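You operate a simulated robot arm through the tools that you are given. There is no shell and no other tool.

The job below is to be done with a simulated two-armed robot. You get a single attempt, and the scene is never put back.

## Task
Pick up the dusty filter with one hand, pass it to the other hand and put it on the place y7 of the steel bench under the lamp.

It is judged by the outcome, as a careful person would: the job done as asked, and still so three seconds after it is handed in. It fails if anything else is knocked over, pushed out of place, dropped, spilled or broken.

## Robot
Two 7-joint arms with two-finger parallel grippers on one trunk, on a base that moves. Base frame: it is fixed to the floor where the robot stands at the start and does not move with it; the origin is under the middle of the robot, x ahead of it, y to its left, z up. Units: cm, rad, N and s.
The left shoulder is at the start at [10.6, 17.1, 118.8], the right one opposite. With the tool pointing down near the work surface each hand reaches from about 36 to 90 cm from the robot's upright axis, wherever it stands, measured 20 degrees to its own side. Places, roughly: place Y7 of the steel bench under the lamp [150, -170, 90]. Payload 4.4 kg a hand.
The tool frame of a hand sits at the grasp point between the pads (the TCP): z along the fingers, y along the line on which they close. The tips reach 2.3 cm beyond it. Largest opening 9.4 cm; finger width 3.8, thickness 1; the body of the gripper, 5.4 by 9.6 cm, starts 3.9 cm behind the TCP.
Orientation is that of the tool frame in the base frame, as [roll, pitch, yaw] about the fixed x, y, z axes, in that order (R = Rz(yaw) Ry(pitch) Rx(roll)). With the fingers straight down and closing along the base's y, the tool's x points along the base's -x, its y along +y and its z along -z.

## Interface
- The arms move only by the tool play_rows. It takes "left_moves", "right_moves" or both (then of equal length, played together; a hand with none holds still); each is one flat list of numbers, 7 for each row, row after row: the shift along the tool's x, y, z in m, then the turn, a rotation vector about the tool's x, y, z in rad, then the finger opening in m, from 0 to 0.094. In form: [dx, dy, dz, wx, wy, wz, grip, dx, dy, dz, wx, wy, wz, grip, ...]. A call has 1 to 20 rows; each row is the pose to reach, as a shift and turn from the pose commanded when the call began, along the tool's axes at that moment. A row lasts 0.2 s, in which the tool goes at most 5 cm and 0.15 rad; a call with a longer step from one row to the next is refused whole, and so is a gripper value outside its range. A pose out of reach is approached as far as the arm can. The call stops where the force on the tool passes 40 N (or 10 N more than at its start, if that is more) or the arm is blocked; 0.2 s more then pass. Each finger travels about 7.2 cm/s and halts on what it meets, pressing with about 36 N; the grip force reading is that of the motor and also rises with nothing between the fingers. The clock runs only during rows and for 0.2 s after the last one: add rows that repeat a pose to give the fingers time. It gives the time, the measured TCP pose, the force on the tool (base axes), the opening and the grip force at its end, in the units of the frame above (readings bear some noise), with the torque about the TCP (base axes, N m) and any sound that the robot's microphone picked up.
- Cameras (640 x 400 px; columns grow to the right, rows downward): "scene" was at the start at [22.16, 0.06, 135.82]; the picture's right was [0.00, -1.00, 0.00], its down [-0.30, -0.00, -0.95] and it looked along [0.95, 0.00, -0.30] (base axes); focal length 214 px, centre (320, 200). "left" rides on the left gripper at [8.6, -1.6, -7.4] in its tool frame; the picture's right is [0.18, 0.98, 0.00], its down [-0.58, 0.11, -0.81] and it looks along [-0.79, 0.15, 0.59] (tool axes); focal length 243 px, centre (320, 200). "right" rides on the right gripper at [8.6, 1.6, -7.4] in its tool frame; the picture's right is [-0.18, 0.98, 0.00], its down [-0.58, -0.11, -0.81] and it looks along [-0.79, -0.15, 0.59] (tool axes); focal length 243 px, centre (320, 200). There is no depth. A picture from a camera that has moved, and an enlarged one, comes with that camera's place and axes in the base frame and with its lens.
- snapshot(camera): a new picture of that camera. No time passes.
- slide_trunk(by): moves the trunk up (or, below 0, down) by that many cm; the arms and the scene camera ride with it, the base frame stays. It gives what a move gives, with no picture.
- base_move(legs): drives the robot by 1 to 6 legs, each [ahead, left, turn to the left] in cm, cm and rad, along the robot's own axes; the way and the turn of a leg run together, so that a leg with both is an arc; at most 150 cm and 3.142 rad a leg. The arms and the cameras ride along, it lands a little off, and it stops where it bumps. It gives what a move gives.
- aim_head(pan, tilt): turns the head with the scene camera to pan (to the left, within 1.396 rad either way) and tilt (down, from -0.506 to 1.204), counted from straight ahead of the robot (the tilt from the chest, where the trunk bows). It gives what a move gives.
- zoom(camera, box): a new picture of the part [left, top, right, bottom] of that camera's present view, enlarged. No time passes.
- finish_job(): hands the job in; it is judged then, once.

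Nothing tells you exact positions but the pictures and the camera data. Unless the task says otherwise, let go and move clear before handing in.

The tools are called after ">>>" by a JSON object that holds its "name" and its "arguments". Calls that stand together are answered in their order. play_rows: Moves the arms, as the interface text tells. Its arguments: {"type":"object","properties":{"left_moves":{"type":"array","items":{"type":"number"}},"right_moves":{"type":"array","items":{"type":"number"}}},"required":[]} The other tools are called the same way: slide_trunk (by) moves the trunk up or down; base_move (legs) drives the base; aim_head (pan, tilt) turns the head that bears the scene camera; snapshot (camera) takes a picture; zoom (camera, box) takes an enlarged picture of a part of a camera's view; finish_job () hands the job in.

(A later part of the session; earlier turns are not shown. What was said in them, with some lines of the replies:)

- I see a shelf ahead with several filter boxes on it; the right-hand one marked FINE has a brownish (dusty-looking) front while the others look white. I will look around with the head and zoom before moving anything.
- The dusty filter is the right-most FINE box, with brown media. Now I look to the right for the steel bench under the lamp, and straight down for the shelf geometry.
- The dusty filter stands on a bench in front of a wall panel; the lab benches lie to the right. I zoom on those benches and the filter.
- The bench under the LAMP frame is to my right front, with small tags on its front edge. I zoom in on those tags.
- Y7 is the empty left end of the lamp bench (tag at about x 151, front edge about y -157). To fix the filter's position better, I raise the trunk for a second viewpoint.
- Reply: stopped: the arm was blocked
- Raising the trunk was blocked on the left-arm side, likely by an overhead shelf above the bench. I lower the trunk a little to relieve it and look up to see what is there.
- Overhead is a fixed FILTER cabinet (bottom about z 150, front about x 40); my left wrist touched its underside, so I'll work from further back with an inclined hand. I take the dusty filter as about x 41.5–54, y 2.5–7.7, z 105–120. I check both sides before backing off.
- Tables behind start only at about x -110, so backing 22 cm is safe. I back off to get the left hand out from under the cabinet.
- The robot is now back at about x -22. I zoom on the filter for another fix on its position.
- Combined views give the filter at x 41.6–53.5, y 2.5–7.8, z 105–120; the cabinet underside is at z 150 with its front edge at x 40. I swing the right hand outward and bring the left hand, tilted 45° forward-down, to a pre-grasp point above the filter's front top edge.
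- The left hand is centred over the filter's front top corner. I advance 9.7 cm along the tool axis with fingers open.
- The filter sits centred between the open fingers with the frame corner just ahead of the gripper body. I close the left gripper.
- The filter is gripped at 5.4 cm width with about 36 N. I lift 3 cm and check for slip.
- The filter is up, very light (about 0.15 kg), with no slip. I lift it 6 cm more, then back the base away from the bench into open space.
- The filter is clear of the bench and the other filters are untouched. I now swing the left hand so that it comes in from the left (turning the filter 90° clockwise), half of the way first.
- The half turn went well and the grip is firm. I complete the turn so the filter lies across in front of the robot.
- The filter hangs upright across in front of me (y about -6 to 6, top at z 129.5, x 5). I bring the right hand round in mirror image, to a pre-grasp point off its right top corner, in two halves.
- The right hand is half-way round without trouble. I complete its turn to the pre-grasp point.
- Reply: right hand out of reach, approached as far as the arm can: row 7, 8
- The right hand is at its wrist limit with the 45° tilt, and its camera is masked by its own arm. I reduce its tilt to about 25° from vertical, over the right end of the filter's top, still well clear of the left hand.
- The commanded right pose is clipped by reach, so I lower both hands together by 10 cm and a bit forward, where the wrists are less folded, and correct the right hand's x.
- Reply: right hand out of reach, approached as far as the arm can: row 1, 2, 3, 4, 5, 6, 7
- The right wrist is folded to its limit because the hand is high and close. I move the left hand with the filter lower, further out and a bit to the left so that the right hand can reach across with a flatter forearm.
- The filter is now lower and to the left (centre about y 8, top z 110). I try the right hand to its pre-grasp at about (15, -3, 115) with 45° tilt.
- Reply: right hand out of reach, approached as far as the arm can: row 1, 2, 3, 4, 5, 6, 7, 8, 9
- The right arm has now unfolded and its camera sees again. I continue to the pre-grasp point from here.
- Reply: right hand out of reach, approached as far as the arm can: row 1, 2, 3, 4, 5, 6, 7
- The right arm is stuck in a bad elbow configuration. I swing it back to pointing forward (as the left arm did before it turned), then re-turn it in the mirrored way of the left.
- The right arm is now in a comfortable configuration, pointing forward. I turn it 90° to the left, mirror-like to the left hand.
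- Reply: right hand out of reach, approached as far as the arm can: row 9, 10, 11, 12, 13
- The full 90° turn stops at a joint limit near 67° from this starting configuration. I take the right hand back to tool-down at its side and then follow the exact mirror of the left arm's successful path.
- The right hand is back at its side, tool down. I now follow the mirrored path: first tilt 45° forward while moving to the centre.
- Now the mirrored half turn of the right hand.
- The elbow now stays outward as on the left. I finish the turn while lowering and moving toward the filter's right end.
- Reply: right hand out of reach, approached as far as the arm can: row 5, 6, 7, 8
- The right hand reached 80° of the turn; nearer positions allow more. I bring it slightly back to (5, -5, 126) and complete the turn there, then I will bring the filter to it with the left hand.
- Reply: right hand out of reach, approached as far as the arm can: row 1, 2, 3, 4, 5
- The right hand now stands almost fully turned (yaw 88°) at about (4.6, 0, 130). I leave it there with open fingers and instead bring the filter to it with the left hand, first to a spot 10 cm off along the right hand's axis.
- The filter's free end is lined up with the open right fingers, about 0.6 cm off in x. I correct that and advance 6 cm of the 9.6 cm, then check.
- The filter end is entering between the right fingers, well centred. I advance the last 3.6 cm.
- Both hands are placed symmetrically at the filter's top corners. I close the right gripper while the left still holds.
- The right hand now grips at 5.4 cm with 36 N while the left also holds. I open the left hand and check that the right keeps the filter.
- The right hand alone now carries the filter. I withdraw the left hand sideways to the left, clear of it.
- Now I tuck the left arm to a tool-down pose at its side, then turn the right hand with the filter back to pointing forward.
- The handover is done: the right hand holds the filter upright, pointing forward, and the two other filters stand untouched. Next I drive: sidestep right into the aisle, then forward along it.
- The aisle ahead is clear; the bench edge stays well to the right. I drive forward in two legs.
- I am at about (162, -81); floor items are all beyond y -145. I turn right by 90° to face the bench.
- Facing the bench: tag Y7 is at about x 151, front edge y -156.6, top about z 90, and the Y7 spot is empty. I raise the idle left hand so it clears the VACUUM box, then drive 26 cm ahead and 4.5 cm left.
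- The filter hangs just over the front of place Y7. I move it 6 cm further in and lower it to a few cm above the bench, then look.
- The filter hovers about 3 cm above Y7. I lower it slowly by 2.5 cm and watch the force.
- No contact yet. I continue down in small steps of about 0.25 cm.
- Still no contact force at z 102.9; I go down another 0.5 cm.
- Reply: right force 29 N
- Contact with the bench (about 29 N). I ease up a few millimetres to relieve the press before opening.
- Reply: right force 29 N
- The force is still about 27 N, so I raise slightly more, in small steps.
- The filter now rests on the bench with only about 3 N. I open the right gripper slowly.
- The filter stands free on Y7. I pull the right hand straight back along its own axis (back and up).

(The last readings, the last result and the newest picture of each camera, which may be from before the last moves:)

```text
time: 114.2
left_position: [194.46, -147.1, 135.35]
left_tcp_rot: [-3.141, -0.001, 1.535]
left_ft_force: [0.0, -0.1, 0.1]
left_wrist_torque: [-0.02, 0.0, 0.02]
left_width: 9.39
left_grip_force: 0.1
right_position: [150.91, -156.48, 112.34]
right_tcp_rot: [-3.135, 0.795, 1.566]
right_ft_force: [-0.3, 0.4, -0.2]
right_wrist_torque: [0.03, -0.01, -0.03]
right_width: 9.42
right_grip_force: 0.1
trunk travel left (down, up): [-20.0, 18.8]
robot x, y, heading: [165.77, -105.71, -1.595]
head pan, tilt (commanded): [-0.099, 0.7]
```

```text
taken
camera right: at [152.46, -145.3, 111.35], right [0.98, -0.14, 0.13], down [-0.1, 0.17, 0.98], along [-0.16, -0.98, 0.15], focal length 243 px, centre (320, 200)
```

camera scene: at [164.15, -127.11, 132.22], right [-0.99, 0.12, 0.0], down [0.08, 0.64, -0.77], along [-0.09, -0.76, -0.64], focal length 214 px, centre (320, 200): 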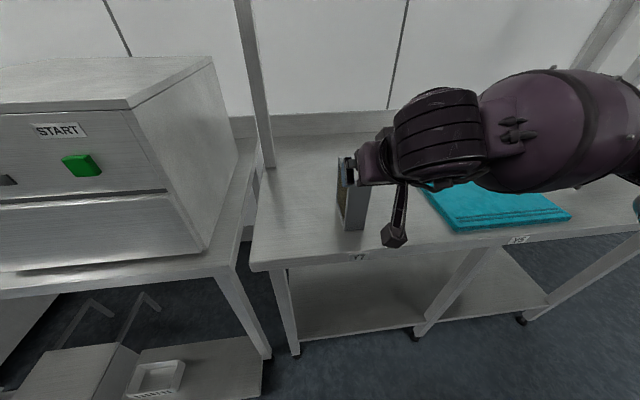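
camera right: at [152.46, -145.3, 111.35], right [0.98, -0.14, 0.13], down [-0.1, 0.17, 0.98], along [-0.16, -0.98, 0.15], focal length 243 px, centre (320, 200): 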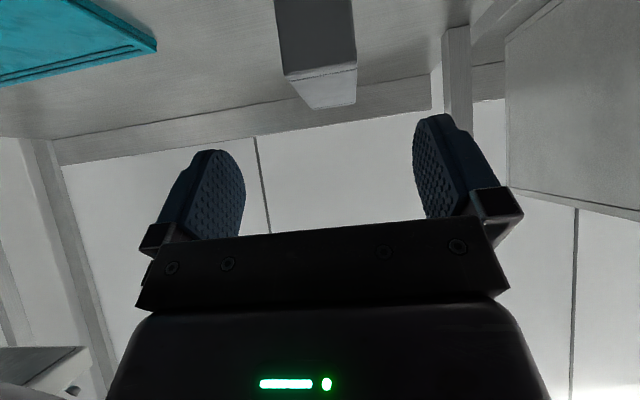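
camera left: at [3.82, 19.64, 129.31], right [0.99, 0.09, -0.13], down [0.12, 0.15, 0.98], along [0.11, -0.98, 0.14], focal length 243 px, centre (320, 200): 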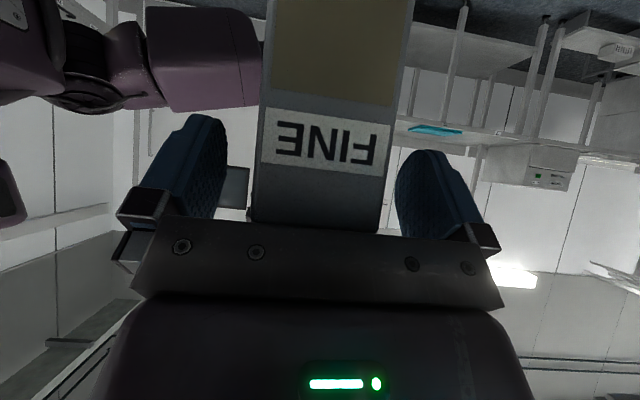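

The filter stands upright by itself. I raise the right hand, then back the robot away and check the result.

>>> {"name": "play_rows", "arguments": {"right_moves": [-0.018, 0, -0.0175, 0, 0, 0, 0.094, -0.036, 0, -0.035, 0, 0, 0, 0.094, -0.054, 0, -0.0526, 0, 0, 0, 0.094, -0.0713, 0, -0.0701, 0, 0, 0, 0.094]}}

>>> {"name": "base_move", "arguments": {"legs": [[-22, 0, 0]]}}

>>> {"name": "aim_head", "arguments": {"pan": -0.1, "tilt": 0.5}}

>>> {"name": "snapshot", "arguments": {"camera": "scene"}}

>>> {"name": "zoom", "arguments": {"camera": "scene", "box": [240, 130, 480, 280]}}

```text
time: 115.2
left_position: [194.55, -147.13, 135.46]
left_tcp_rot: [-3.14, -0.001, 1.534]
left_ft_force: [-0.6, -0.7, 0.6]
left_wrist_torque: [0.0, 0.02, -0.02]
left_width: 9.39
left_grip_force: 0.1
right_position: [150.88, -156.62, 122.16]
right_tcp_rot: [-3.134, 0.795, 1.569]
right_ft_force: [-0.5, -0.3, 0.0]
right_wrist_torque: [0.01, -0.05, -0.02]
right_width: 9.41
right_grip_force: 0.1
trunk travel left (down, up): [-20.0, 18.8]
robot x, y, heading: [165.21, -105.51, -1.592]
head pan, tilt (commanded): [-0.099, 0.7]
```

```text
time: 116.9
left_position: [194.86, -125.33, 135.44]
left_tcp_rot: [-3.14, -0.004, 1.534]
left_ft_force: [-0.8, -0.2, 1.1]
left_wrist_torque: [0.0, -0.01, -0.01]
left_width: 9.41
left_grip_force: 0.2
right_position: [151.3, -134.91, 122.17]
right_tcp_rot: [-3.137, 0.794, 1.565]
right_ft_force: [-1.0, -0.4, -0.2]
right_wrist_torque: [0.0, 0.01, 0.01]
right_width: 9.4
right_grip_force: 0.1
trunk travel left (down, up): [-20.0, 18.8]
robot x, y, heading: [166.09, -83.93, -1.591]
head pan, tilt (commanded): [-0.099, 0.7]
```

```text
time: 117.7
left_position: [194.86, -125.44, 135.39]
left_tcp_rot: [-3.141, -0.003, 1.534]
left_ft_force: [0.0, -0.1, 0.2]
left_wrist_torque: [-0.01, 0.02, 0.0]
left_width: 9.39
left_grip_force: 0.1
right_position: [151.32, -134.9, 122.09]
right_tcp_rot: [-3.136, 0.794, 1.566]
right_ft_force: [0.5, 0.6, -0.8]
right_wrist_torque: [-0.03, -0.01, -0.01]
right_width: 9.38
right_grip_force: 0.1
trunk travel left (down, up): [-20.0, 18.8]
robot x, y, heading: [165.8, -83.74, -1.59]
head pan, tilt (commanded): [-0.099, 0.499]
```

```text
taken
camera scene: at [164.59, -106.03, 133.97], right [-0.99, 0.12, 0.0], down [0.06, 0.48, -0.88], along [-0.11, -0.87, -0.48], focal length 214 px, centre (320, 200)
```

scene: 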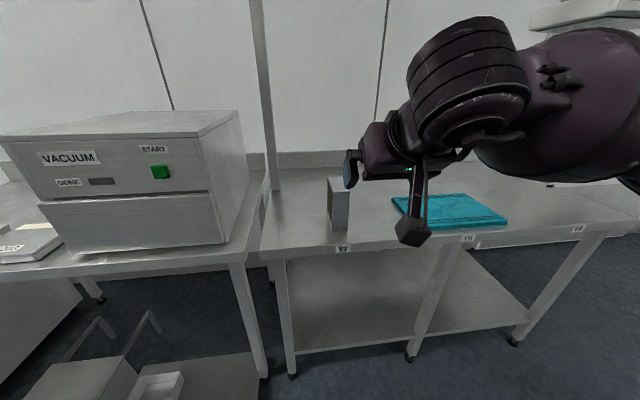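

```text
2.67 times, centred on (360, 205) of scene
camera zoom: at [164.59, -106.03, 133.97], right [-0.99, 0.12, 0.0], down [0.06, 0.48, -0.88], along [-0.11, -0.87, -0.48], focal length 572 px, centre (213, 187)
```

zoom: 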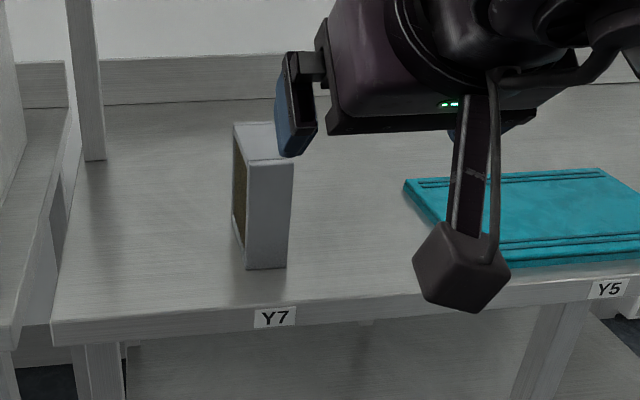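

The dusty filter stands upright and free at about (150.5, -170) directly behind the Y7 tag. Both hands are empty and clear, and nothing else has been disturbed. I hand the job in.

>>> {"name": "finish_job", "arguments": {}}

```text
The job is handed in.
```

The dusty filter is standing upright on Y7 of the lamp bench, centred at about (150.5, -170), directly behind the Y7 tag. I picked it up with the left hand, passed it in the air to the right hand, and set it down with the right. The job is handed in.

- **Contact with the cabinet:** before the pick, I raised the trunk and the left wrist bumped the underside of the FILTER cabinet above the shelf. The move stopped there, I lowered the trunk, and I saw no sign that anything had shifted.
- **Pressure at set-down:** the filter pressed on the bench with about 29 N when it touched. I eased that to about 3 N before opening the hand.
- **Other objects:** the other two filters were still in place when I drove away from the shelf. At the bench, the vacuum box and the cyan mat were not touched.

Both hands are empty and clear of the filter.
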